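You operate a simulated robot arm through the tools that you are given. There is no shell and no other tool. Be economical: measure what you need, move in short steps, check, and stop when the job is done.

Carry out the task below with a simulated robot arm. There is one attempt and no reset: what you move stays moved.

Task
Damp the blue pad and wipe the smudge off the disc in the case holder.
Fine: damp it on the sponge dish; put the pad back and shut the case lid. What is to be rubbed or washed off counts as gone when no trace of it is left.
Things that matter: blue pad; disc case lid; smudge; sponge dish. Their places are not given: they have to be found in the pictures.

It is judged by the outcome, as a careful person would: the job done as asked, and still so three seconds after it is handed in. It fails if anything else is knocked over, pushed out of place, dropped, spilled or broken. Lids that push on must go on centred and level and be pressed home; caps that screw on are set level and turned clockwise until they are tight.

Robot
A 6-joint arm with a fingered hand, fixed in place. Base frame: the origin is at the foot of the arm, x ahead of it, y to its left, z up. Units: mm, rad, N and s.
With the tool pointing down near the work surface it reaches from about 340 to 740 mm from the base axis. Its first joint turns from -2.007 to 2.007 rad. Payload 4 kg.
Tool frame: the origin (TCP) lies between the finger pads and is the grasp point; the fingertips stand 26 mm ahead of it; z points along the fingers, y is the line along which they close. Largest opening 132 mm; the body of the gripper starts 73 mm behind the TCP. The gripper is a hand of 4 fingers: y runs from the thumb to the fingers, the wrist lies at [0, 0, -239] in the tool frame, and closing takes about 1.5 s.
Orientation is told as [roll, pitch, yaw] about the base's x, y, z axes, in that order, counted from this pose: with the fingers straight down and closing along the base's y, the tool's x points along the base's -x, its y along +y and its z along -z.

Tools
- The arm moves only by the tool nudge_tool. Its argument "targets" is a list of rows, each a list of 3 entries, a list of its own where there are three numbers: the shift along the base's x, y, z in units of 300 mm (1.0 is 300 mm), then the turn, a rotation vector about the base's x, y, z in units of 90 degrees (1.0 is 90 degrees), then the gripper command, from -1 (shut) to 1 (fully open), values between in proportion. In form: [[[tx, ty, tz], [ax, ay, az], gripper], ...]. A call has 1 to 8 rows; each row is the pose to reach, as a shift and turn from the pose commanded when the call began. A call with a number of a shift or a turn outside -1 to 1 is refused whole. A row lasts 0.2 s, in which the tool goes at most 50 mm and 0.15 rad; a call with a longer step from one row to the next is refused whole, and so is a gripper value outside its range. Where a pose cannot be reached the arm comes as near as it can. A force on the tool above 70 N (or 10 N above the force at the start of the call, whichever is more), or a blocked arm, ends the call early, and 0.2 s more pass. The fingers move at their own pace (about 153 mm/s each) and stop on an object; they squeeze with about 28 N. The grip force told is the motor's: it shows also when the fingers shut on nothing. Time passes only in rows, and 0.2 s behind the last, so rows that repeat a pose let the fingers close. The reply holds the time, the measured pose of the TCP, the force on the tool along the base axes, the opening and the grip force, in the units named above and with some noise, with the torque about the TCP (base axes, N m) and any sound that the robot's microphone picked up, and new pictures: "show" is both (left out), scene, wrist or none.
- Cameras (640 x 400 px; columns grow to the right, rows downward): "scene" is fixed at [219.4, -652.1, 1577.6]; the picture's right is [0.89, -0.46, 0.00], its down [-0.46, -0.88, -0.13] and it looks along [0.06, 0.12, -0.99] (base axes); focal length 305 px, centre (320, 200). "wrist" rides on the gripper at [68, 2, -97] in the tool frame; the picture's right is [-0.03, 1.00, 0.00], its down [-0.82, -0.02, -0.58] and it looks along [-0.58, -0.01, 0.82] (tool axes); focal length 270 px, centre (320, 200).
- slide_trunk(by): slides the trunk up (or, below 0, down) by that many mm; the arm rides with it, the base frame stays. It gives what a move gives, with no picture.
- hand_shape(shape): the hand has 4 fingers and takes this shape, open, in about a second: jaw (thumb against the fingers, like two jaws); tri (thumb and two fingers); tip (a fingertip pinch); poke (one finger out to press); point (the index stretched); flat (the hand flat); cup (the hand cupped); fist (a fist). The gripper value then closes the fingers along that shape, each until it touches; the sizes above hold for jaw. It gives what a move gives, with no picture.
- locate(camera, pixels): there is no depth. For up to 12 entries [column, row, z] of the newest picture of that camera ("zoom" is the newest enlarged one), the place [x, y] in the base frame at which the ray of that pixel passes the height z, good to about 2 mm. No time passes.
- enlarge(camera, box): a new picture of the part [left, top, right, bottom] of that camera's present view, enlarged. No time passes.
- job_done(): hands the job in; it is judged then, once.

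Keep the steps short. Do not move on a guess: measure, check each grasp and each placing, and mend mistakes. In all there are 80 turns and 200 pictures (those below and enlarged ones count). Leave the gripper open and the arm clear of the work at the hand-in unless told otherwise, and finish with a single line.

The tools are called as a command line: name --argument value ..., lists and objects as JSON in quotes. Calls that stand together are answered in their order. nudge_tool: Moves the arm, as the interface text tells. Its arguments: {"type":"object","properties":{"targets":{"type":"array"},"show":{"type":"string","enum":["both","scene","wrist","none"]}},"required":["targets"]} The other tools are called the same way: slide_trunk (by) slides the trunk up or down; hand_shape (shape) gives the hand a shape; locate (camera, pixels) gives the place at which the rays of pixels pass given heights; enlarge (camera, box) takes an enlarged picture of a part of a camera's view; job_done () hands the job in.

At the start:

```text
time_s: 0.0
eef_pos: [245.5, -368.5, 1109.3]
tcp_rot: [0.001, -0.001, 0.0]
contact_force: [-0.3, -0.3, -0.6]
torque: [-0.01, -0.02, 0.0]
width: 132.0
finger_force: 0.0
shape: jaw
trunk travel left (down, up): [-850.0, 140.0]
```

scene: 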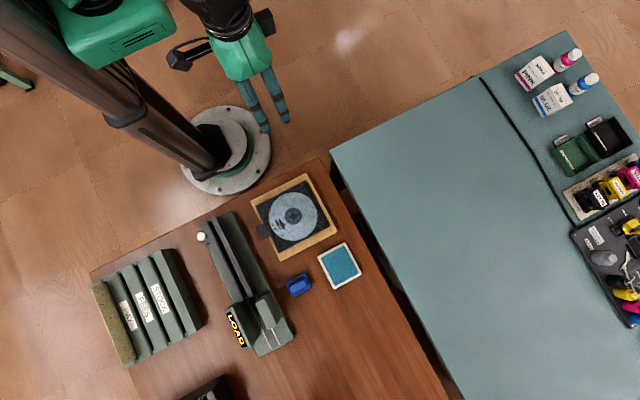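
wrist: 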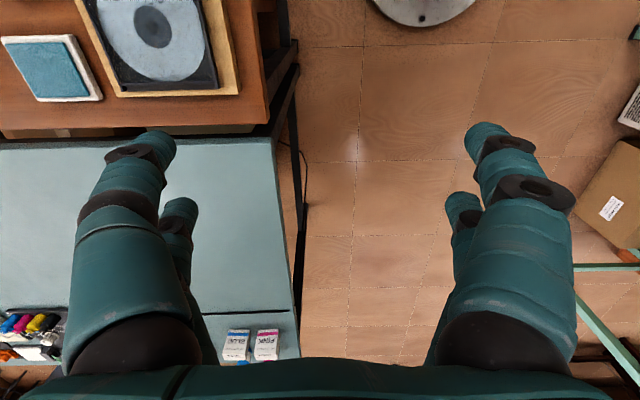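

I see a wooden table with a disc case (~295,215), a blue pad (~299,285) and a sponge dish (~340,265). I'll enlarge that part first.

enlarge --camera "scene" --box '[220, 160, 380, 310]'

locate --camera "scene" --pixels '[[299, 285, 0], [340, 265, 0], [295, 215, 0], [230, 150, 0], [299, 285, 700], [340, 265, 700], [295, 215, 700], [230, 150, 700]]'

```text
2.67 times, centred on (300, 235) of scene
```

zoom: 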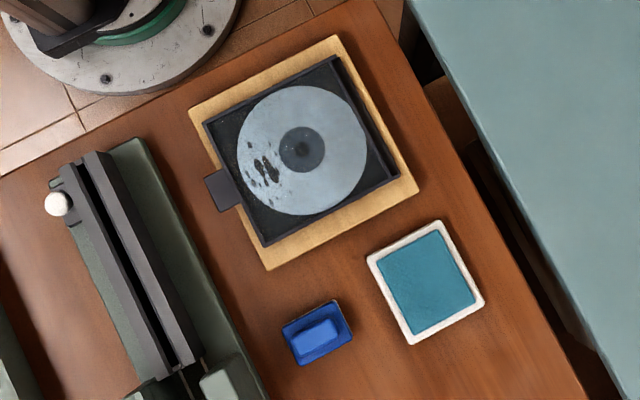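

```text
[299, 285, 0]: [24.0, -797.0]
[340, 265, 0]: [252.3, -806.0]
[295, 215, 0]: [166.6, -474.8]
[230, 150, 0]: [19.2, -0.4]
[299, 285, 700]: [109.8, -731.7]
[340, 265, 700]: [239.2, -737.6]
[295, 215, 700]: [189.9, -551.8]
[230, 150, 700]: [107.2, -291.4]
```

I'll triangulate the work height using the disc hub, the dish and the case corners in both cameras.

locate --camera "wrist" --pixels '[[152, 27, 500], [152, 27, 600], [152, 27, 700], [152, 27, 800], [52, 68, 500], [52, 68, 600], [52, 68, 700], [52, 68, 800]]'

locate --camera "zoom" --pixels '[[302, 150, 500], [302, 150, 600], [302, 150, 700], [302, 150, 800], [426, 283, 500], [426, 283, 600], [426, 283, 700], [426, 283, 800]]'

```text
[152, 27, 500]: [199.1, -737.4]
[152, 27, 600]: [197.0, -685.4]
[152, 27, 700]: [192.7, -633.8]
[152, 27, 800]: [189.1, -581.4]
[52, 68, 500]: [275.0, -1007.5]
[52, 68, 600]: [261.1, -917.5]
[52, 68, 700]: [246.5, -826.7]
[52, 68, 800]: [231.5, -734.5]
```

```text
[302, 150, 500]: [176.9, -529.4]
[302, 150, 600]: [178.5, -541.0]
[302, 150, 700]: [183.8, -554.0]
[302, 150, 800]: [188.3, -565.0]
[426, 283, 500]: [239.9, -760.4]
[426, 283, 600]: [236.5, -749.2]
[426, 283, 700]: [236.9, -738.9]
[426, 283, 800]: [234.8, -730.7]
```

The table is about z≈800. Next I'll locate the key outlines.

locate --camera "zoom" --pixels '[[282, 328, 805], [335, 300, 805], [352, 335, 805], [299, 365, 805], [302, 333, 820], [335, 330, 820], [368, 258, 810], [440, 222, 810], [484, 302, 810], [411, 344, 810], [302, 150, 825], [262, 172, 825]]'

locate --camera "zoom" --pixels '[[204, 124, 825], [334, 57, 825], [400, 176, 825], [265, 246, 825], [205, 180, 825], [240, 205, 825], [216, 211, 825], [236, 150, 825], [367, 150, 825], [190, 110, 810], [335, 36, 810], [418, 190, 810]]'

enlarge --camera "scene" --box '[245, 170, 325, 220]'

enlarge --camera "scene" --box '[260, 250, 340, 300]'

```text
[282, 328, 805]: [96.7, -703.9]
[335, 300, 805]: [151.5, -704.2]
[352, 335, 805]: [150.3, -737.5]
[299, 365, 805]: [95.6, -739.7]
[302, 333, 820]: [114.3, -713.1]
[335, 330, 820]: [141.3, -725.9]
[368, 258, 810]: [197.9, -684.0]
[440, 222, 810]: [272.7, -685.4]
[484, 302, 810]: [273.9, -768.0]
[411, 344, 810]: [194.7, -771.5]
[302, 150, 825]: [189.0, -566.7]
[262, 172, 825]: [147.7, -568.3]
```

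```text
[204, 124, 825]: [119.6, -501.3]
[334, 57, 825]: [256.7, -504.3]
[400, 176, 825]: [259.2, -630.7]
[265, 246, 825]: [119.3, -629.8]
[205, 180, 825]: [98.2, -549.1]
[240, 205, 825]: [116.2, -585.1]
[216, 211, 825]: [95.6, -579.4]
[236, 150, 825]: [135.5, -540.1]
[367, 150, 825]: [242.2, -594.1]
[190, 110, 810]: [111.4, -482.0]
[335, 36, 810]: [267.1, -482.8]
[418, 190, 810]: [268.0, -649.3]
```

```text
8.00 times, centred on (285, 195) of scene
```

zoom: 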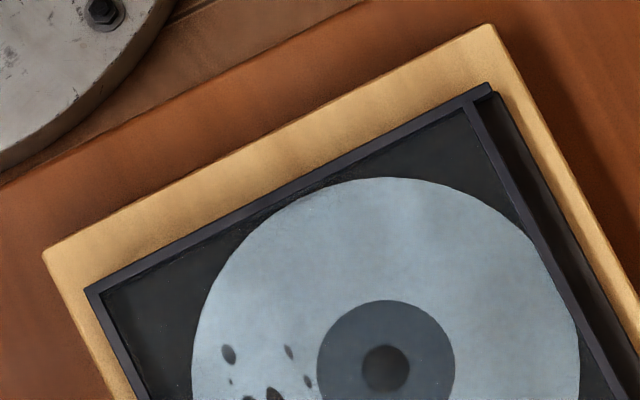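

```text
8.00 times, centred on (300, 275) of scene
```

zoom: 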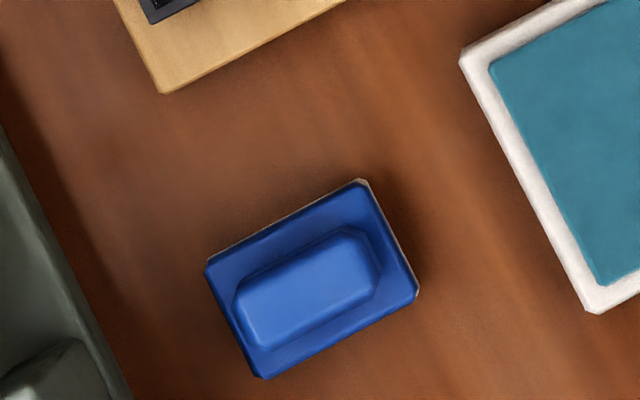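

The case seems to have its lid open along its right edge. I'll look at it closer in both views.

enlarge --camera "wrist" --box '[0, 0, 320, 130]'

enlarge --camera "scene" --box '[265, 185, 345, 265]'

enlarge --camera "scene" --box '[245, 195, 305, 245]'

```text
2.00 times, centred on (160, 65) of wrist
```

zoom: 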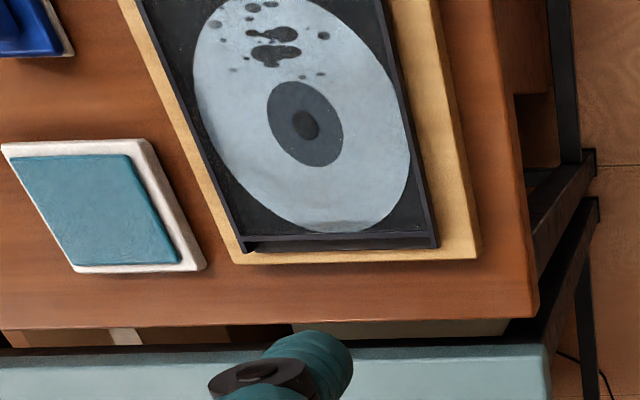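

```text
5.00 times, centred on (305, 225) of scene
```

zoom: 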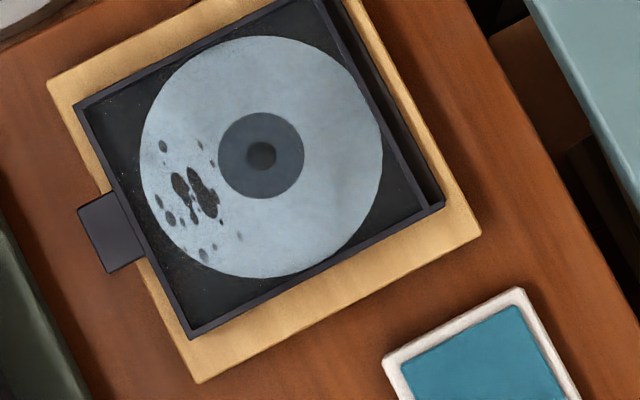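

```text
8.00 times, centred on (275, 220) of scene
```

zoom: 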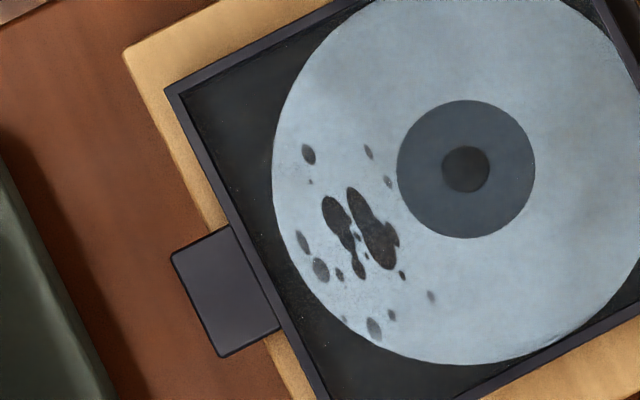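

I can't tell yet whether the clear lid is open or closed, so I'll bring the wrist camera over the case for a look.

nudge_tool --targets '[[[-0.1, -0.09, -0.02], [0, 0, 0], 1], [[-0.2, -0.18, -0.05], [0, 0, 0], 1], [[-0.3, -0.28, -0.08], [0, 0, 0], 1], [[-0.4, -0.37, -0.11], [0, 0, 0], 1], [[-0.5, -0.46, -0.14], [0, 0, 0], 1], [[-0.6, -0.56, -0.17], [0, 0, 0], 1], [[-0.7, -0.66, -0.2], [0, 0, 0], 1]]'

```text
time_s: 1.6
eef_pos: [80.7, -561.3, 1042.6]
tcp_rot: [-0.006, 0.044, -0.043]
contact_force: [-0.9, 0.2, 0.0]
torque: [0.01, 0.02, -0.02]
width: 131.9
finger_force: 0.0
shape: jaw
out of reach, approached as far as the arm can: row 5, 6, 7
trunk travel left (down, up): [-850.0, 140.0]
```

scene: 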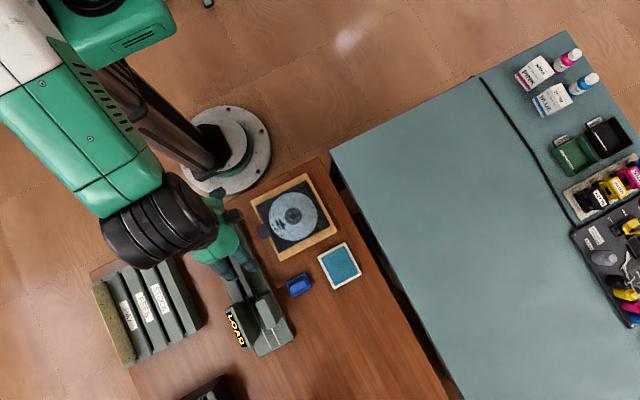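
wrist: 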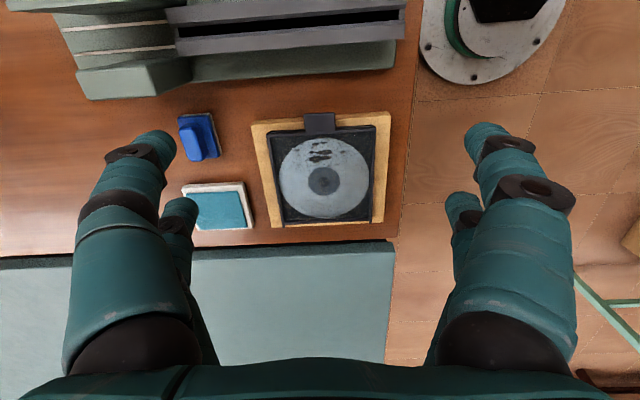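

enlarge --camera "wrist" --box '[240, 100, 400, 240]'

enlarge --camera "wrist" --box '[160, 100, 270, 240]'

```text
2.86 times, centred on (320, 170) of wrist
```

zoom: 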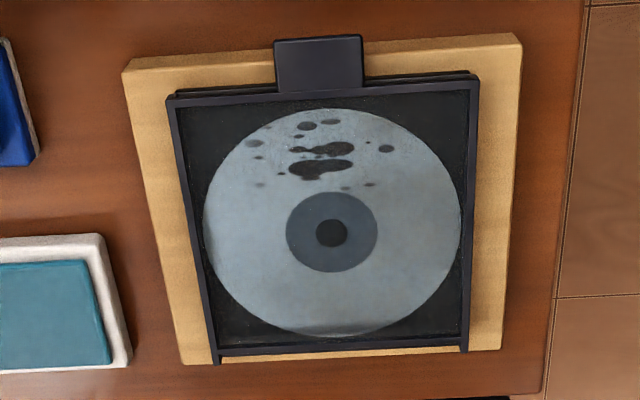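

```text
2.86 times, centred on (215, 170) of wrist
```

zoom: 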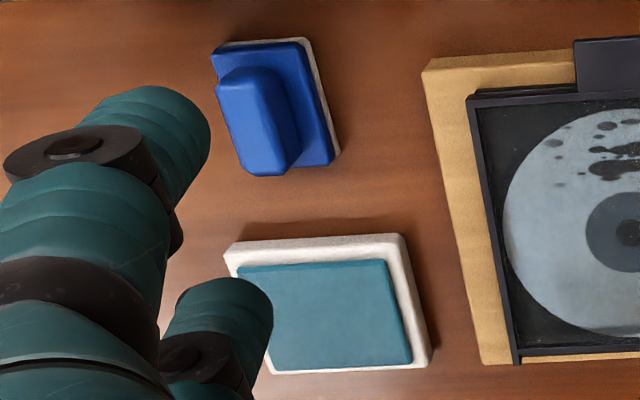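

The lid looks closed: a clear window in a frame, with a tab on the side away from the hinge. I'll triangulate the tab, the pad handle and the loader.

locate --camera "wrist" --pixels '[[304.3, 114.7, 815], [304.3, 114.7, 845], [334.7, 112.6, 815], [334.7, 112.6, 845], [335.4, 130.8, 815], [335.4, 130.8, 845], [323.9, 181.2, 825], [215, 207, 800], [215, 207, 820]]'

locate --camera "scene" --pixels '[[262.75, 239.5, 815], [262.75, 239.5, 845], [256.4, 227, 815], [256.4, 227, 845], [263.75, 223.25, 815], [263.75, 223.25, 845]]'

```text
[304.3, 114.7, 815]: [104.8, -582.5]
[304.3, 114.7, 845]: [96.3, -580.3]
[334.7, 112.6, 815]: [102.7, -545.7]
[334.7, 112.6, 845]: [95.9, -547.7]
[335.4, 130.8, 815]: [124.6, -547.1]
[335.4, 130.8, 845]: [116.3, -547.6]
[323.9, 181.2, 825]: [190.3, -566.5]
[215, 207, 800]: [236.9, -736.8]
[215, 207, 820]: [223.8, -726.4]
```

```text
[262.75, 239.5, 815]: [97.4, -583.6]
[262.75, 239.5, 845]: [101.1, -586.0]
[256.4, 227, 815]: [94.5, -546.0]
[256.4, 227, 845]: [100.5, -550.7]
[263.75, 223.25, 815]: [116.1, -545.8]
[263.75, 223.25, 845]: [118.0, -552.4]
```

The tab top is at z≈834, x 99–119, y −548…−584. Before any contact I want to see the hand's fingers, both in jaw and in the tip shape.

hand_shape --shape "tip"

nudge_tool --targets '[[[0, 0, 0], [0, 0, 0], 0.0]]'

```text
time_s: 2.5
eef_pos: [81.9, -559.3, 1044.0]
tcp_rot: [-0.009, 0.047, -0.045]
contact_force: [0.5, -0.3, -0.7]
torque: [-0.01, -0.02, 0.0]
width: 131.9
finger_force: 0.1
shape: tip
trunk travel left (down, up): [-850.0, 140.0]
```

```text
time_s: 2.9
eef_pos: [81.1, -559.6, 1042.4]
tcp_rot: [-0.008, 0.046, -0.043]
contact_force: [-0.1, 0.0, 0.6]
torque: [0.01, 0.02, -0.01]
width: 66.5
finger_force: 0.1
shape: tip
trunk travel left (down, up): [-850.0, 140.0]
```

scene: 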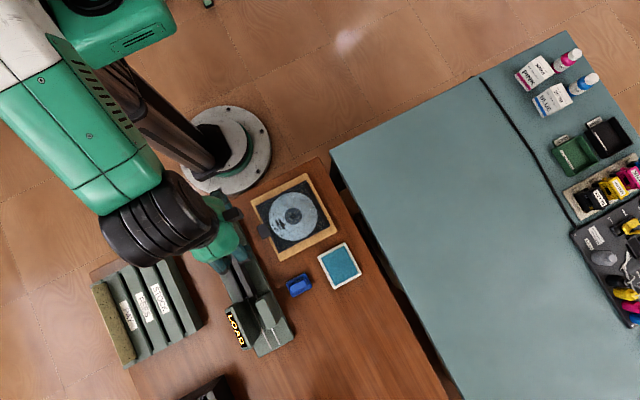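
wrist: 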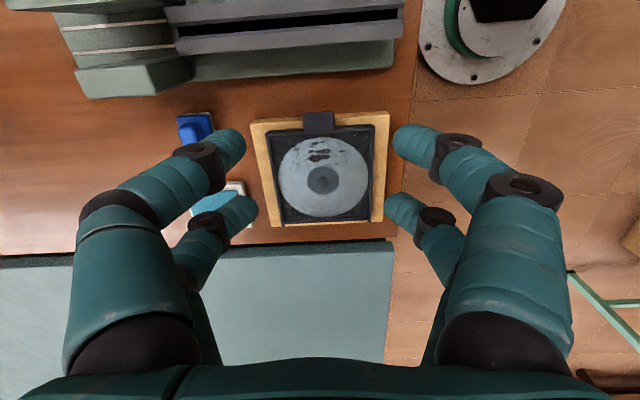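

The hand has two finger pairs about 40 mm apart along x, which may be too broad for the tab. I'll check how the other shapes look.

nudge_tool --targets '[[[0, 0, 0], [0, 0, 0], -0.6], [[0, 0, 0], [0, 0, 0], -0.6]]' --show "wrist"

hand_shape --shape "tri"

nudge_tool --targets '[[[0, 0, 0], [0, 0, 0], -0.6], [[0, 0, 0], [0, 0, 0], -0.6]]' --show "wrist"

hand_shape --shape "poke"

nudge_tool --targets '[[[0, 0, 0], [0, 0, 0], 1], [[0, 0, 0], [0, 0, 0], 1]]' --show "wrist"

hand_shape --shape "point"

nudge_tool --targets '[[[0, 0, 0], [0, 0, 0], 1], [[0, 0, 0], [0, 0, 0], 1]]' --show "wrist"

```text
time_s: 3.5
eef_pos: [81.1, -559.0, 1044.0]
tcp_rot: [-0.009, 0.045, -0.043]
contact_force: [-0.2, -0.7, 0.3]
torque: [0.0, 0.0, 0.02]
width: 27.1
finger_force: 0.1
shape: tip
trunk travel left (down, up): [-850.0, 140.0]
```

wrist: 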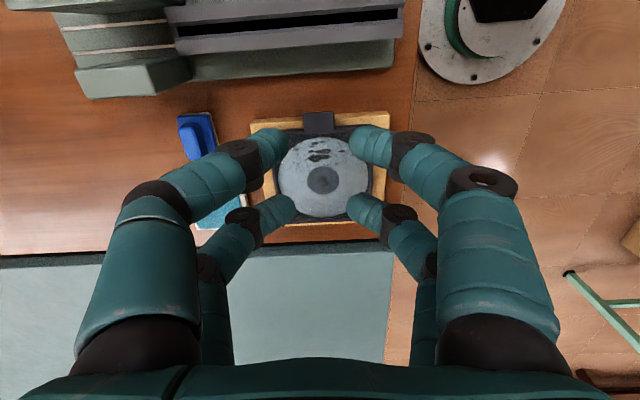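

```text
time_s: 4.4
eef_pos: [80.5, -560.4, 1045.2]
tcp_rot: [-0.01, 0.046, -0.044]
contact_force: [-0.2, -0.4, -0.3]
torque: [-0.03, -0.02, -0.02]
width: 132.0
finger_force: 0.1
shape: tri
trunk travel left (down, up): [-850.0, 140.0]
```

```text
time_s: 5.0
eef_pos: [82.1, -559.3, 1043.7]
tcp_rot: [-0.008, 0.045, -0.043]
contact_force: [0.8, -0.1, -0.2]
torque: [0.03, 0.02, 0.01]
width: 27.0
finger_force: 0.0
shape: tri
trunk travel left (down, up): [-850.0, 140.0]
```

wrist: 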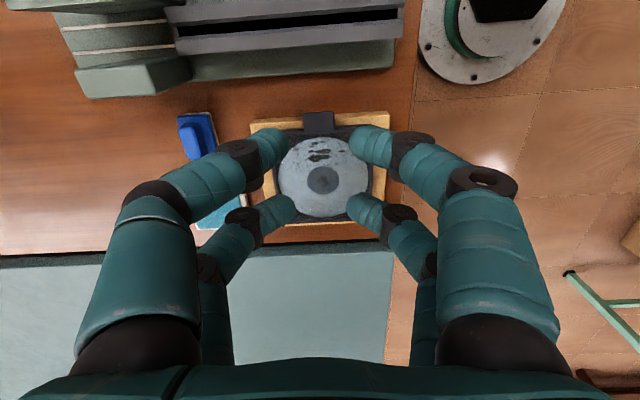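

```text
time_s: 5.9
eef_pos: [81.6, -558.3, 1044.3]
tcp_rot: [-0.008, 0.046, -0.044]
contact_force: [-0.1, 0.5, -0.6]
torque: [-0.02, -0.03, 0.02]
width: 0.0
finger_force: 0.0
shape: poke
trunk travel left (down, up): [-850.0, 140.0]
```

```text
time_s: 6.5
eef_pos: [81.4, -559.5, 1043.5]
tcp_rot: [-0.009, 0.045, -0.042]
contact_force: [-0.4, 0.6, 0.1]
torque: [0.02, -0.02, 0.0]
width: 0.0
finger_force: 0.0
shape: poke
trunk travel left (down, up): [-850.0, 140.0]
```

wrist: 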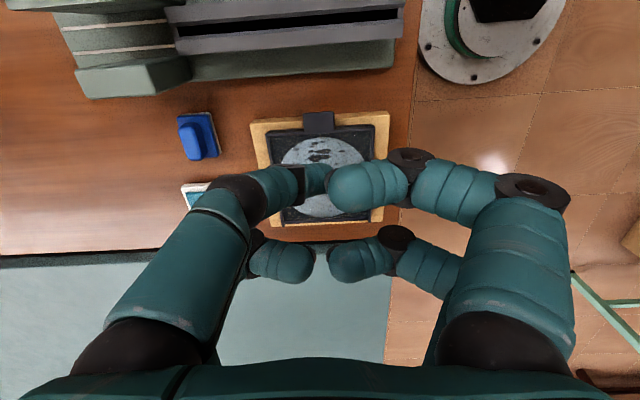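

```text
time_s: 7.4
eef_pos: [81.2, -559.9, 1044.4]
tcp_rot: [-0.009, 0.044, -0.044]
contact_force: [0.3, -0.5, 0.1]
torque: [-0.02, -0.03, 0.02]
width: 0.1
finger_force: 0.0
shape: point
trunk travel left (down, up): [-850.0, 140.0]
```

```text
time_s: 8.0
eef_pos: [80.9, -560.1, 1043.3]
tcp_rot: [-0.007, 0.046, -0.044]
contact_force: [0.0, 0.0, 0.6]
torque: [-0.01, -0.01, 0.01]
width: 0.2
finger_force: 0.1
shape: point
trunk travel left (down, up): [-850.0, 140.0]
```

wrist: 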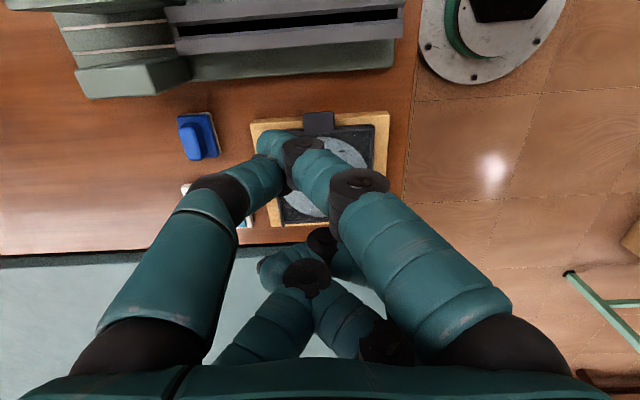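

All the shapes keep pairs about ±20 mm from the TCP along tool x. So to grip the tab I'll tilt the tool, letting the near pair pinch it while the far pair stays above the lid. First I'll go back to jaw, lower the trunk 100 mm (tips then ≈ z 917) and check the loader height.

locate --camera "wrist" --pixels '[[403, 38, 800], [403, 38, 860], [403, 38, 920], [395, 68, 800], [395, 68, 840]]'

locate --camera "scene" --pixels '[[221.25, 217, 800], [221.25, 217, 860], [221.25, 217, 920], [232.5, 211.75, 800], [232.5, 211.75, 840], [260, 255, 820], [276, 290, 840]]'

hand_shape --shape "jaw"

slide_trunk --by -100

```text
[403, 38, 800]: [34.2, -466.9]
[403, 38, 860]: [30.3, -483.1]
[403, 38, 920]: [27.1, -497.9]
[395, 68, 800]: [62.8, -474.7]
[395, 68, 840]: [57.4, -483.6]
```

```text
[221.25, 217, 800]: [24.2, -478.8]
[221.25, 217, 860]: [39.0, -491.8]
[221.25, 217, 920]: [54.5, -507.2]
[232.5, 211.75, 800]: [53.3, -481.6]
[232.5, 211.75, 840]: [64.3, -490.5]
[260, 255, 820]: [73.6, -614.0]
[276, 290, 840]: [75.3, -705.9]
```

```text
time_s: 8.9
eef_pos: [81.8, -558.6, 1043.6]
tcp_rot: [-0.009, 0.044, -0.044]
contact_force: [0.1, 0.7, -0.1]
torque: [0.01, -0.01, 0.05]
width: 132.0
finger_force: 0.1
shape: jaw
trunk travel left (down, up): [-850.0, 140.0]
```

```text
time_s: 10.2
eef_pos: [82.2, -559.8, 943.5]
tcp_rot: [-0.01, 0.046, -0.042]
contact_force: [0.0, 0.5, 1.0]
torque: [-0.02, 0.01, 0.0]
width: 131.7
finger_force: 0.1
shape: jaw
trunk travel left (down, up): [-750.0, 240.0]
```

The loader rail is low (~z 835, x≤35), so there's clearance. Now I'll tilt by 35° with the hand leaning to −x, pre-close to ~60 mm, and move above the tab.

nudge_tool --targets '[[[0.02, -0.005, 0], [0, -0.09, 0], 0.3], [[0.04, -0.01, 0], [0, -0.17, 0], -0.1], [[0.06, -0.015, 0], [0, -0.25, 0], -0.1], [[0.08, -0.02, 0], [0, -0.32, 0], -0.1], [[0.097, -0.02, 0], [0, -0.389, 0], -0.1], [[0.097, -0.02, 0], [0, -0.389, 0], -0.1]]'

```text
time_s: 11.6
eef_pos: [86.6, -637.6, 1029.4]
tcp_rot: [0.173, -0.517, -0.163]
contact_force: [1.7, -1.0, -0.8]
torque: [0.06, 0.05, 0.05]
width: 59.6
finger_force: 0.1
shape: jaw
out of reach, approached as far as the arm can: row 1, 2, 3, 4, 5, 6
trunk travel left (down, up): [-750.0, 240.0]
```

scene: 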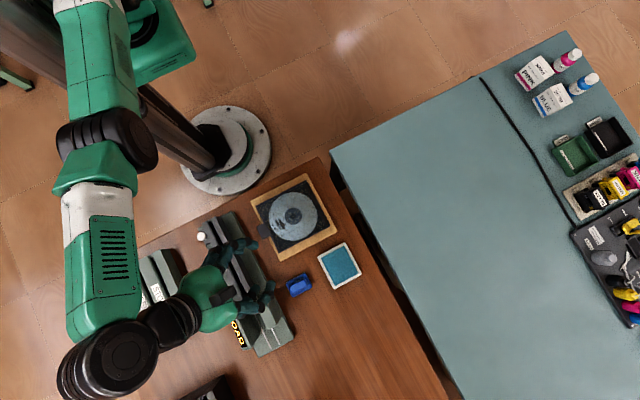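
wrist: 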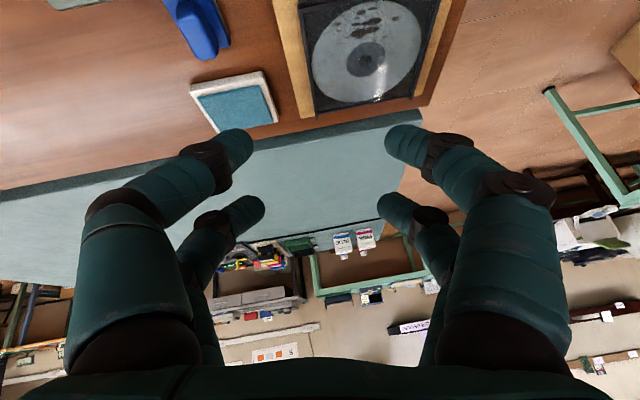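

The arm can't hold that tilt here and swung out, so nothing was touched. At this azimuth yaw 0 is awkward. I'll undo the tilt first and see what pose I get.

nudge_tool --targets '[[[0.0, 0.1, 0.1], [0, 0.09, 0], -0.1], [[0.0, 0.1, 0.1], [0, 0.18, 0], -0.1], [[0.0, 0.1, 0.1], [0, 0.27, 0], -0.1], [[0.0, 0.1, 0.1], [0, 0.34, 0], -0.1], [[0.0, 0.1, 0.1], [0, 0.389, 0], -0.1], [[0.0, 0.1, 0.1], [0, 0.389, 0], -0.1]]' --show "scene"

```text
time_s: 13.0
eef_pos: [80.4, -623.2, 1063.6]
tcp_rot: [0.073, 0.084, -0.144]
contact_force: [0.3, 0.3, 0.2]
torque: [-0.01, -0.02, -0.02]
width: 59.3
finger_force: 0.0
shape: jaw
out of reach, approached as far as the arm can: row 1, 2, 3, 4, 5, 6
trunk travel left (down, up): [-750.0, 240.0]
```

scene: 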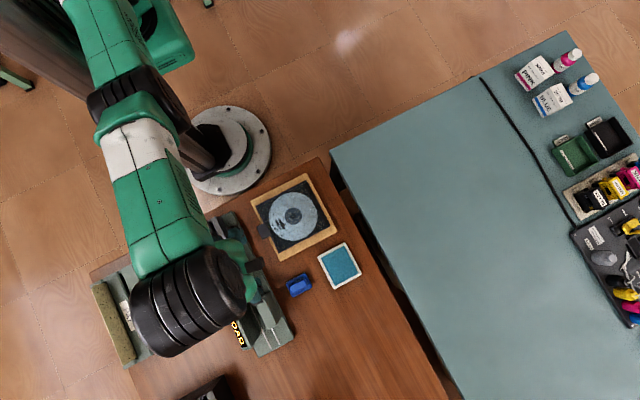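

Now I'll yaw towards −90°, which should be the natural wrist direction here, staying high.

nudge_tool --targets '[[[0.05, 0.05, 0.0], [0, 0, -0.09], 0], [[0.1, 0.1, 0.0], [0, 0, -0.18], 0], [[0.15, 0.1, 0.0], [0, 0, -0.27], 0], [[0.2, 0.1, 0.0], [0, 0, -0.36], 0], [[0.2, 0.1, 0.0], [0, 0, -0.45], 0], [[0.2, 0.1, 0.0], [0, 0, -0.54], 0], [[0.2, 0.1, 0.0], [0, 0, -0.63], 0], [[0.2, 0.1, 0.0], [0, 0, -0.7], 0]]' --show "scene"

```text
time_s: 14.8
eef_pos: [139.2, -593.2, 1061.4]
tcp_rot: [0.073, 0.082, -1.246]
contact_force: [0.8, 0.2, 0.1]
torque: [-0.02, 0.02, -0.02]
width: 65.6
finger_force: 0.1
shape: jaw
out of reach, approached as far as the arm can: row 1, 2, 3, 4
trunk travel left (down, up): [-750.0, 240.0]
```

scene: 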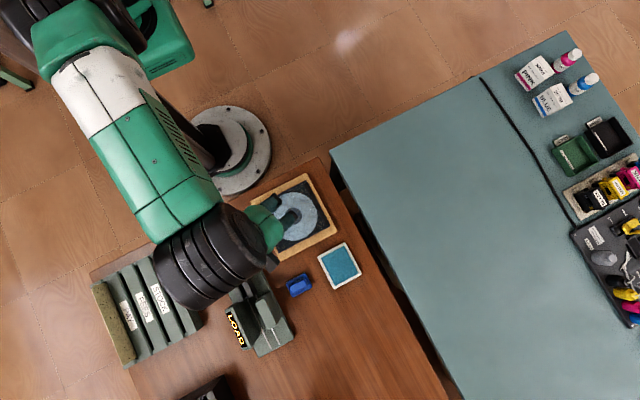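

nudge_tool --targets '[[[0, 0, 0.0], [-0.02, 0.009, -0.07], 0], [[0, 0, 0.0], [-0.045, 0.018, -0.14], 0], [[0, 0, 0.0], [-0.064, 0.027, -0.207], 0]]'

```text
time_s: 15.6
eef_pos: [139.7, -592.4, 1062.0]
tcp_rot: [0.012, -0.009, -1.571]
contact_force: [-0.4, -0.1, 0.4]
torque: [0.02, -0.03, -0.01]
width: 65.4
finger_force: 0.0
shape: jaw
trunk travel left (down, up): [-750.0, 240.0]
```

scene: 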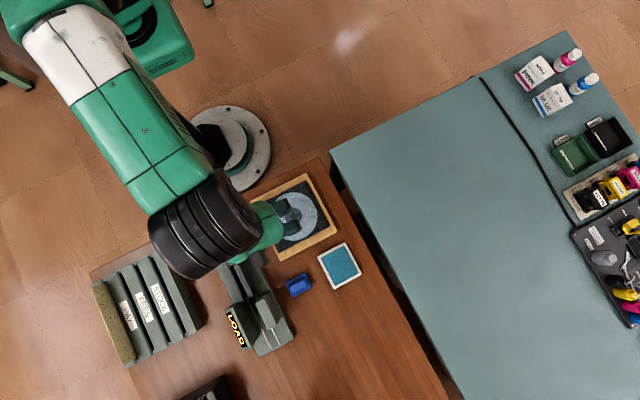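
wrist: 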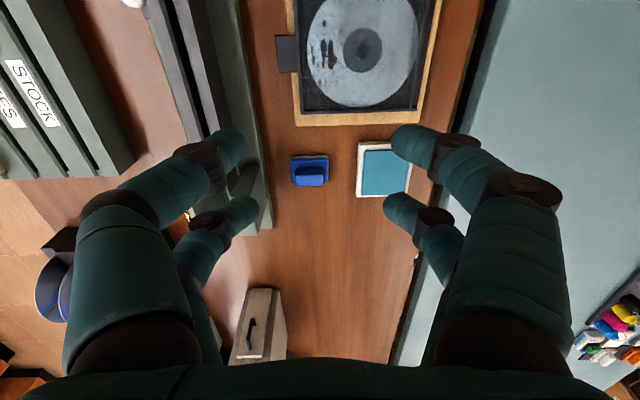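

The tool is vertical at yaw −90° and reachable. I'll descend to z≈930 near the tab, close the fingers, and check the closed-finger geometry.

nudge_tool --targets '[[[-0.04, 0.06, -0.11], [0, 0, 0], -0.5], [[-0.08, 0.12, -0.22], [0, 0, 0], -1], [[-0.12, 0.18, -0.33], [0, 0, 0], -1], [[-0.15, 0.24, -0.44], [0, 0, 0], -1]]'

```text
time_s: 16.6
eef_pos: [94.6, -519.6, 929.4]
tcp_rot: [0.014, -0.009, -1.57]
contact_force: [0.2, 0.1, -0.4]
torque: [0.01, -0.03, 0.02]
width: 0.3
finger_force: 28.1
shape: jaw
trunk travel left (down, up): [-750.0, 240.0]
```

scene: 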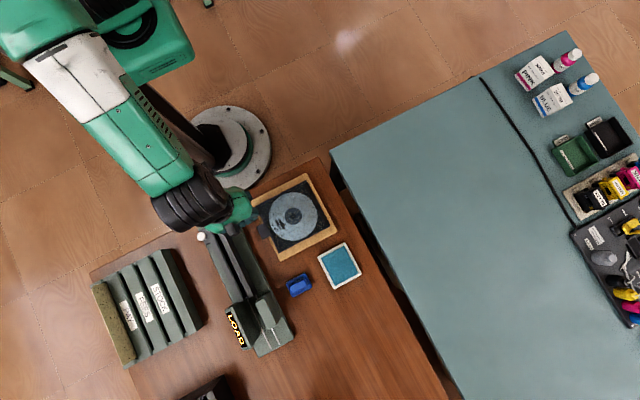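
wrist: 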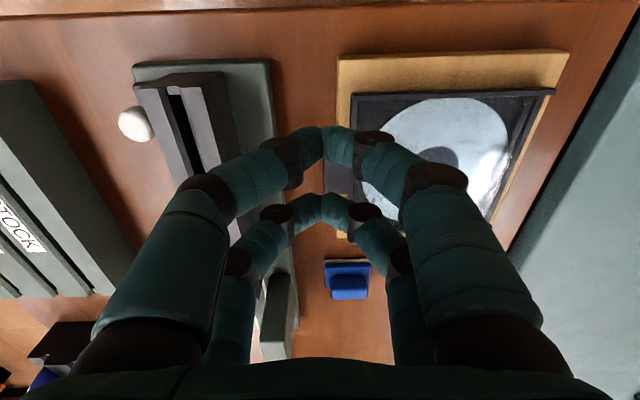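

I had the pairs the wrong way round. At yaw 0 the +x pair can pinch the tab's sides while the −x pair hangs free at x≈65, so no tilt is needed. I'll turn to yaw 0 here at z≈930, opening to 60 mm.

nudge_tool --targets '[[[0, 0, 0], [0, 0, 0.09], -0.1], [[0, 0, 0], [0, 0, 0.18], -0.1], [[0, 0, 0], [0, 0, 0.27], -0.1], [[0, 0, 0], [0, 0, 0.36], -0.1], [[0, 0, 0], [0, 0, 0.45], -0.1], [[0, 0, 0], [0, 0, 0.54], -0.1], [[0, 0, 0], [0, 0, 0.63], -0.1], [[0, 0, 0], [0, 0, 0.72], -0.1]]' --show "none"

nudge_tool --targets '[[[-0.01, -0.04, 0], [0, 0, 0.09], -0.1], [[-0.02, -0.09, 0], [0, 0, 0.18], -0.1], [[-0.036, -0.155, 0], [0, 0, 0.28], -0.1], [[-0.036, -0.155, 0], [0, 0, 0.28], -0.1]]'

```text
time_s: 18.4
eef_pos: [94.7, -521.6, 928.9]
tcp_rot: [0.014, -0.01, -0.438]
contact_force: [-0.4, -0.5, -0.4]
torque: [-0.01, -0.03, 0.0]
width: 58.7
finger_force: 0.1
shape: jaw
trunk travel left (down, up): [-750.0, 240.0]
```

```text
refused: row 3 steps farther than a row can; nothing moved
```

nudge_tool --targets '[[[-0.01, -0.04, 0], [0, 0, 0.09], -0.1], [[-0.02, -0.09, 0], [0, 0, 0.18], -0.1], [[-0.03, -0.12, 0], [0, 0, 0.24], -0.1], [[-0.036, -0.15, 0], [-0.009, 0.006, 0.28], -0.1], [[-0.036, -0.15, 0], [-0.009, 0.006, 0.28], -0.1]]'

```text
time_s: 19.6
eef_pos: [107.0, -561.7, 927.7]
tcp_rot: [-0.004, 0.022, -0.023]
contact_force: [1.3, -0.5, -0.4]
torque: [0.01, -0.01, -0.03]
width: 59.0
finger_force: 0.1
shape: jaw
out of reach, approached as far as the arm can: row 3, 4, 5
trunk travel left (down, up): [-750.0, 240.0]
```

scene: 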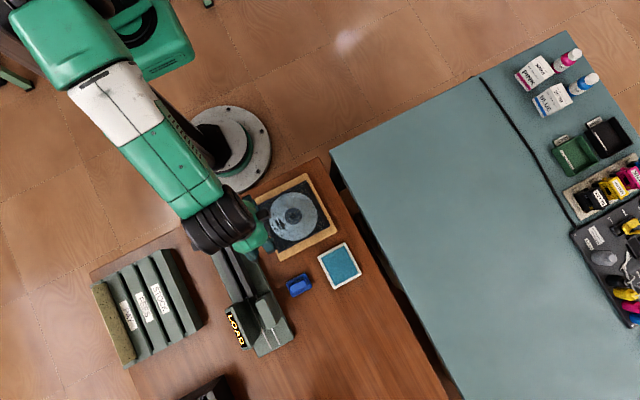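
wrist: 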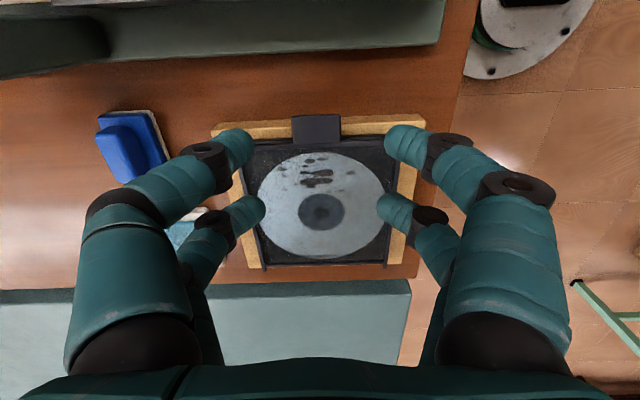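

The yaw limit tracks azimuth, so a yaw of about −0.1 should allow x≈84. I'll set that and come to z≈885.

nudge_tool --targets '[[[-0.02, 0, -0.05], [0, -0.006, -0.05], -0.1], [[-0.05, -0.005, -0.1], [0, -0.01, -0.05], -0.1], [[-0.077, -0.008, -0.14], [0, -0.014, -0.05], -0.1], [[-0.077, -0.008, -0.14], [0, -0.014, -0.05], -0.1]]'

```text
time_s: 20.6
eef_pos: [94.1, -563.4, 886.0]
tcp_rot: [-0.001, -0.014, -0.089]
contact_force: [-0.6, 0.8, 0.2]
torque: [0.05, 0.02, 0.03]
width: 59.1
finger_force: 0.0
shape: jaw
out of reach, approached as far as the arm can: row 3, 4
trunk travel left (down, up): [-750.0, 240.0]
```

scene: 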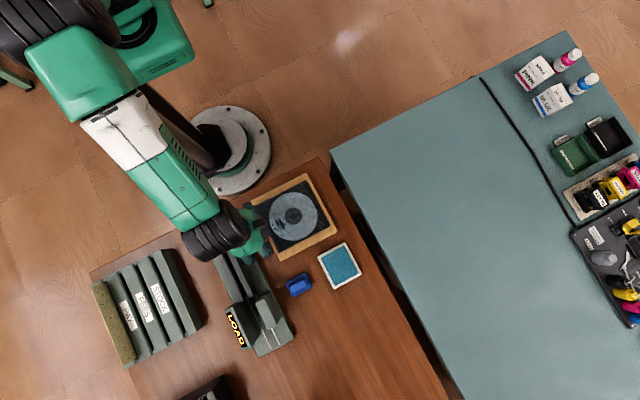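
wrist: 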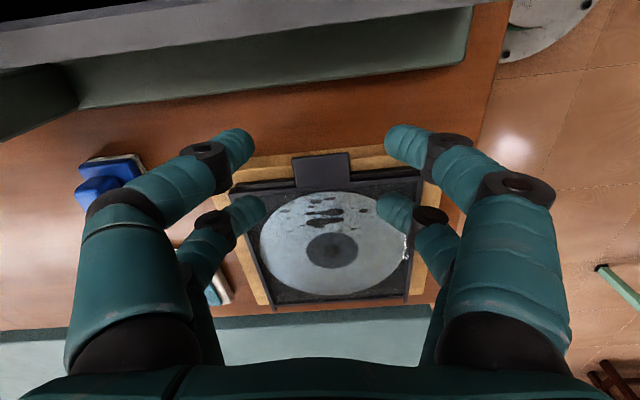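

nudge_tool --targets '[[[-0.02, 0, 0], [0, 0.005, -0.08], -0.1], [[-0.04, 0, 0], [0, 0.009, -0.1], -0.1], [[-0.04, 0, 0], [0, 0.009, -0.1], -0.1]]' --show "wrist"

locate --camera "wrist" --pixels '[[256, 205, 860], [385, 205, 860], [250, 140, 860], [390, 140, 860]]'

```text
time_s: 21.4
eef_pos: [79.8, -564.8, 886.4]
tcp_rot: [-0.004, -0.01, -0.236]
contact_force: [0.2, 0.9, -1.6]
torque: [0.0, 0.01, 0.03]
width: 58.8
finger_force: 0.0
shape: jaw
trunk travel left (down, up): [-750.0, 240.0]
```

wrist: 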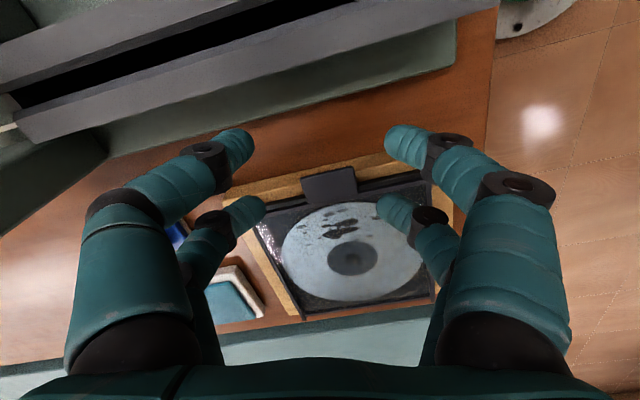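

```text
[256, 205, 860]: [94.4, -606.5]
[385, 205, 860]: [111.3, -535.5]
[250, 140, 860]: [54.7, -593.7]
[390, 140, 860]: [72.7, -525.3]
```

The +x pair's midpoint is (103,−571). I'll reduce the yaw to about −0.13 and set the pair midpoint at (105,−566).

nudge_tool --targets '[[[0.01, 0.006, 0], [0, 0.005, 0.06], -0.1], [[0.01, 0.006, -0.02], [0, 0.006, 0.068], -0.1]]' --show "wrist"

locate --camera "wrist" --pixels '[[256, 205, 854], [385, 205, 854], [250, 140, 854], [390, 140, 854]]'

enlarge --camera "wrist" --box '[230, 120, 430, 245]'

```text
time_s: 22.0
eef_pos: [84.3, -562.4, 879.6]
tcp_rot: [-0.005, -0.001, -0.128]
contact_force: [0.0, -0.4, 0.4]
torque: [0.02, 0.01, 0.01]
width: 58.9
finger_force: 0.1
shape: jaw
trunk travel left (down, up): [-750.0, 240.0]
```

wrist: 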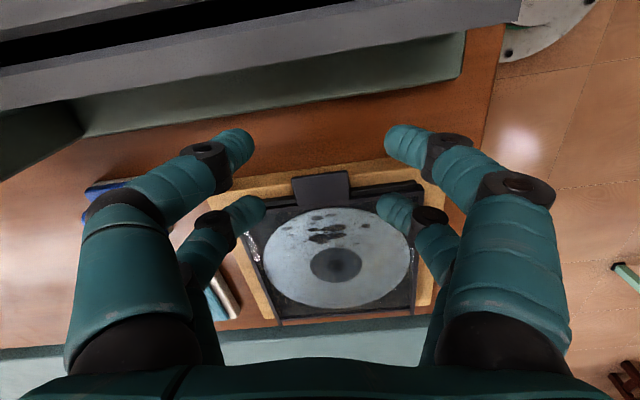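

```text
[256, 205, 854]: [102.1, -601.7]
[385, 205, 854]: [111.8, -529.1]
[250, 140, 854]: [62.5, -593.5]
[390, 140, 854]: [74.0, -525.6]
```

```text
3.20 times, centred on (330, 182) of wrist
```

zoom: 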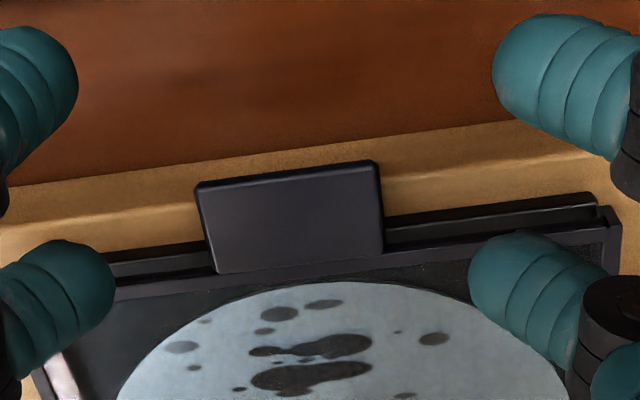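

locate --camera "zoom" --pixels '[[216, 272, 832], [384, 255, 832], [200, 188, 832], [376, 162, 832], [60, 295, 832], [385, 215, 826], [386, 250, 830], [250, 160, 815]]'

```text
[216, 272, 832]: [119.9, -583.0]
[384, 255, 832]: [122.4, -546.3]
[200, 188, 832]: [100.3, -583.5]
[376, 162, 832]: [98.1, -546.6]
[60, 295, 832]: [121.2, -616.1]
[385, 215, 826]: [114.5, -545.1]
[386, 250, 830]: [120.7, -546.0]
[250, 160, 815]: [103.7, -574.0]
```

The tab spans x 99–121, y centre −565. I'll move to pair mid x≈101 and lower to z≈848 (tips at 822), still open.

nudge_tool --targets '[[[-0.02, 0, -0.03], [0, 0, 0], -0.1], [[-0.02, 0, -0.07], [0, 0, 0], -0.1], [[-0.02, 0, -0.105], [0, 0, 0], -0.1], [[-0.02, 0, -0.105], [0, 0, 0], -0.1]]' --show "wrist"

enlarge --camera "wrist" --box '[220, 110, 420, 235]'

```text
time_s: 23.0
eef_pos: [79.3, -561.4, 849.2]
tcp_rot: [-0.004, -0.002, -0.13]
contact_force: [0.2, 0.3, -0.6]
torque: [0.02, 0.0, 0.0]
width: 59.0
finger_force: 0.0
shape: jaw
trunk travel left (down, up): [-750.0, 240.0]
```

wrist: 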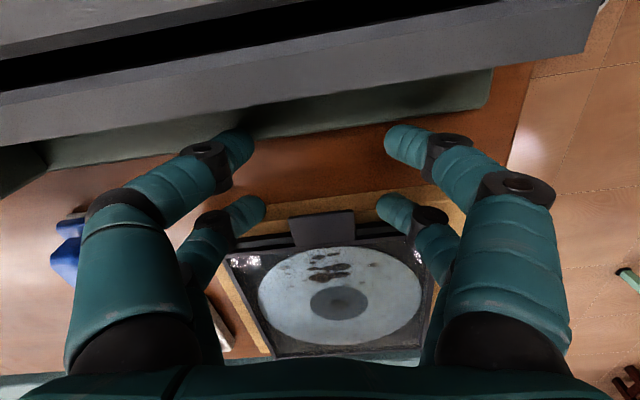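

```text
3.20 times, centred on (320, 172) of wrist
```

zoom: 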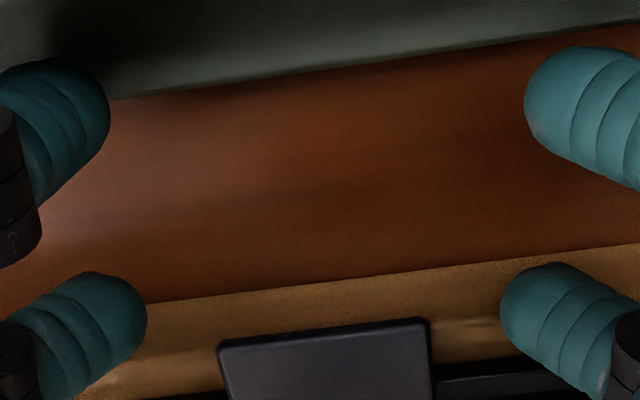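

locate --camera "wrist" --pixels '[[264, 212, 830], [376, 212, 830], [290, 218, 834], [353, 212, 834], [264, 212, 824], [376, 212, 824]]'

```text
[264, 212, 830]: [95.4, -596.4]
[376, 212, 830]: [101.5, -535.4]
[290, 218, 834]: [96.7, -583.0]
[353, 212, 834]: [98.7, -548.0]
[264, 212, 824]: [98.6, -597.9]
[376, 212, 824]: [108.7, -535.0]
```

Tip centres are at about x≈100 and the tab begins at 98.5. I'll move +4 mm in x and close.

nudge_tool --targets '[[[0.014, -0.003, 0], [0, 0, 0], -0.1], [[0.014, -0.003, 0], [0, 0, 0], -0.3], [[0.014, -0.003, 0], [0, 0, 0], -0.45], [[0.014, -0.003, 0], [0, 0, 0], -0.6], [[0.014, -0.003, 0], [0, 0, 0], -1], [[0.014, -0.003, 0], [0, 0, 0], -1], [[0.014, -0.003, 0], [0, 0, 0], -1]]' --show "wrist"

enlarge --camera "wrist" --box '[220, 110, 420, 235]'

```text
time_s: 24.6
eef_pos: [83.9, -562.4, 849.3]
tcp_rot: [-0.003, -0.002, -0.129]
contact_force: [-0.3, 1.1, 0.5]
torque: [0.0, 0.02, -0.03]
width: 0.0
finger_force: 28.0
shape: jaw
trunk travel left (down, up): [-750.0, 240.0]
```

wrist: 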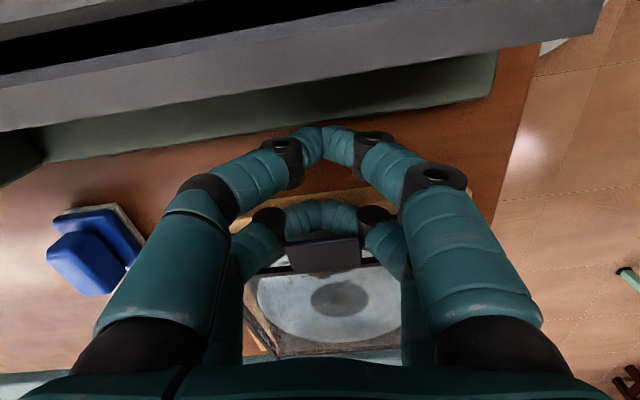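

```text
3.20 times, centred on (320, 172) of wrist
```

zoom: 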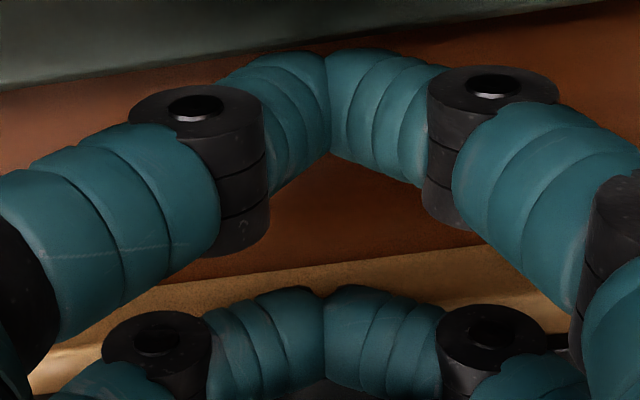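

The fingers met (width 0), so nothing was pinched. The effective pads may be centred at the TCP, as the spec says. I'll open, rise, and try with the TCP itself over the tab, lowering gently and watching the force.

nudge_tool --targets '[[[0, 0, 0], [0, 0, 0], -0.1], [[0, 0, 0], [0, 0, 0], -0.1], [[0.0, 0, 0.1], [0, 0, 0], -0.1], [[0.065, -0.008, 0.1], [0, 0, 0.03], -0.1], [[0.065, -0.008, 0.06], [0, 0, 0.05], -0.1], [[0.065, -0.008, 0.04], [0, 0, 0.05], -0.1]]'

enlarge --camera "wrist" --box '[220, 110, 420, 235]'

```text
time_s: 26.0
eef_pos: [102.9, -564.4, 861.3]
tcp_rot: [-0.006, 0.002, -0.053]
contact_force: [-0.1, -0.3, 0.7]
torque: [0.06, -0.04, 0.02]
width: 59.1
finger_force: 0.0
shape: jaw
trunk travel left (down, up): [-750.0, 240.0]
```

scene: 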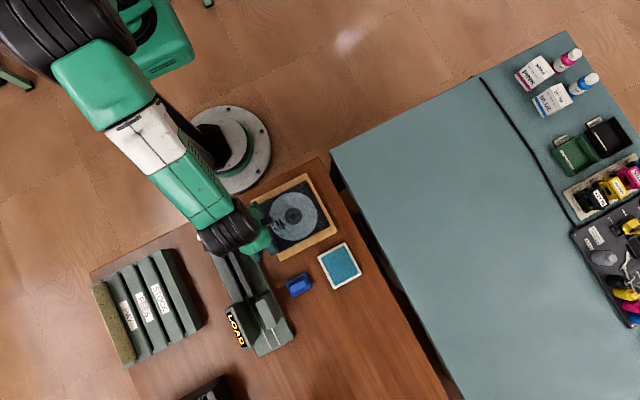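
wrist: 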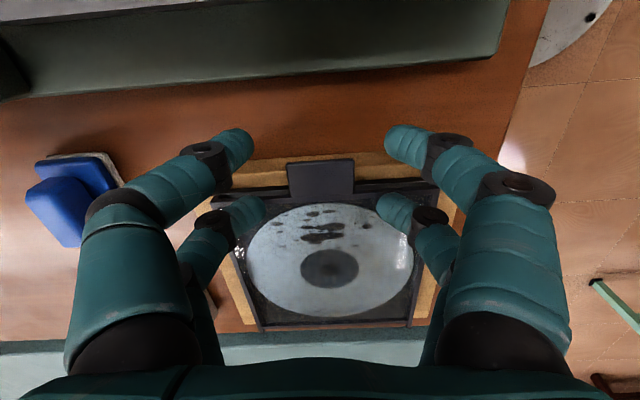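

```text
3.20 times, centred on (320, 172) of wrist
```

zoom: 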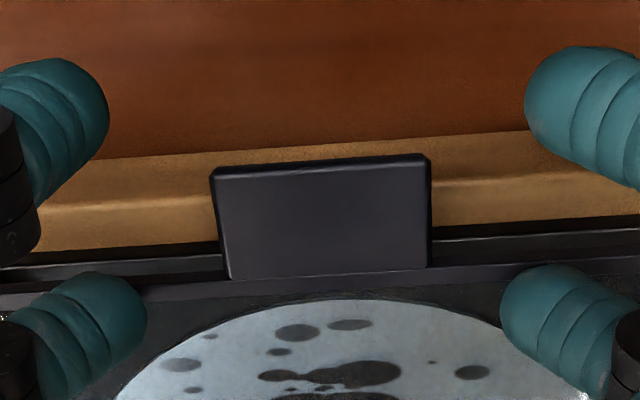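

Lid still in place. The far pair is now visually over the lid; I'll lower in 4 mm steps with force checks.

nudge_tool --targets '[[[0, 0, -0.014], [0, 0, 0], -0.1], [[0, 0, -0.028], [0, 0, 0], -0.1], [[0, 0, -0.043], [0, 0, 0], -0.1], [[0, 0, -0.043], [0, 0, 0], -0.1]]' --show "wrist"

enlarge --camera "wrist" --box '[220, 110, 420, 235]'

```text
time_s: 27.0
eef_pos: [103.1, -564.4, 853.8]
tcp_rot: [-0.017, 0.0, -0.055]
contact_force: [3.2, 1.7, 47.8]
torque: [0.31, -1.25, 0.08]
width: 59.9
finger_force: 0.1
shape: jaw
trunk travel left (down, up): [-750.0, 240.0]
```

wrist: 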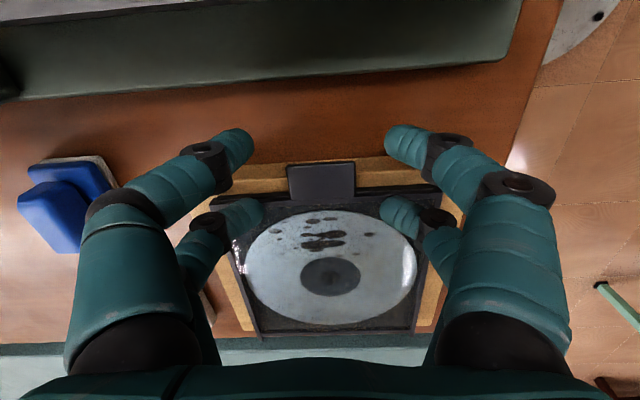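

```text
3.20 times, centred on (320, 172) of wrist
```

zoom: 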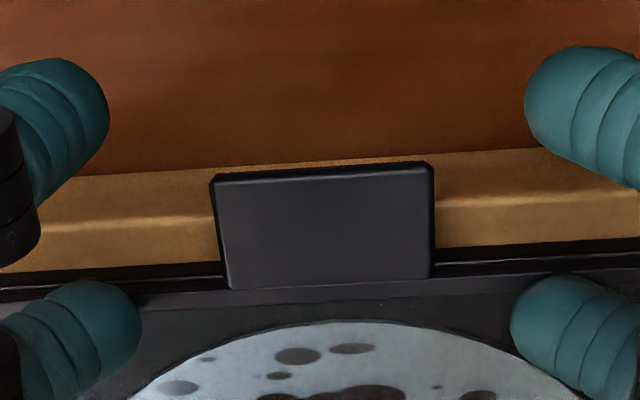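

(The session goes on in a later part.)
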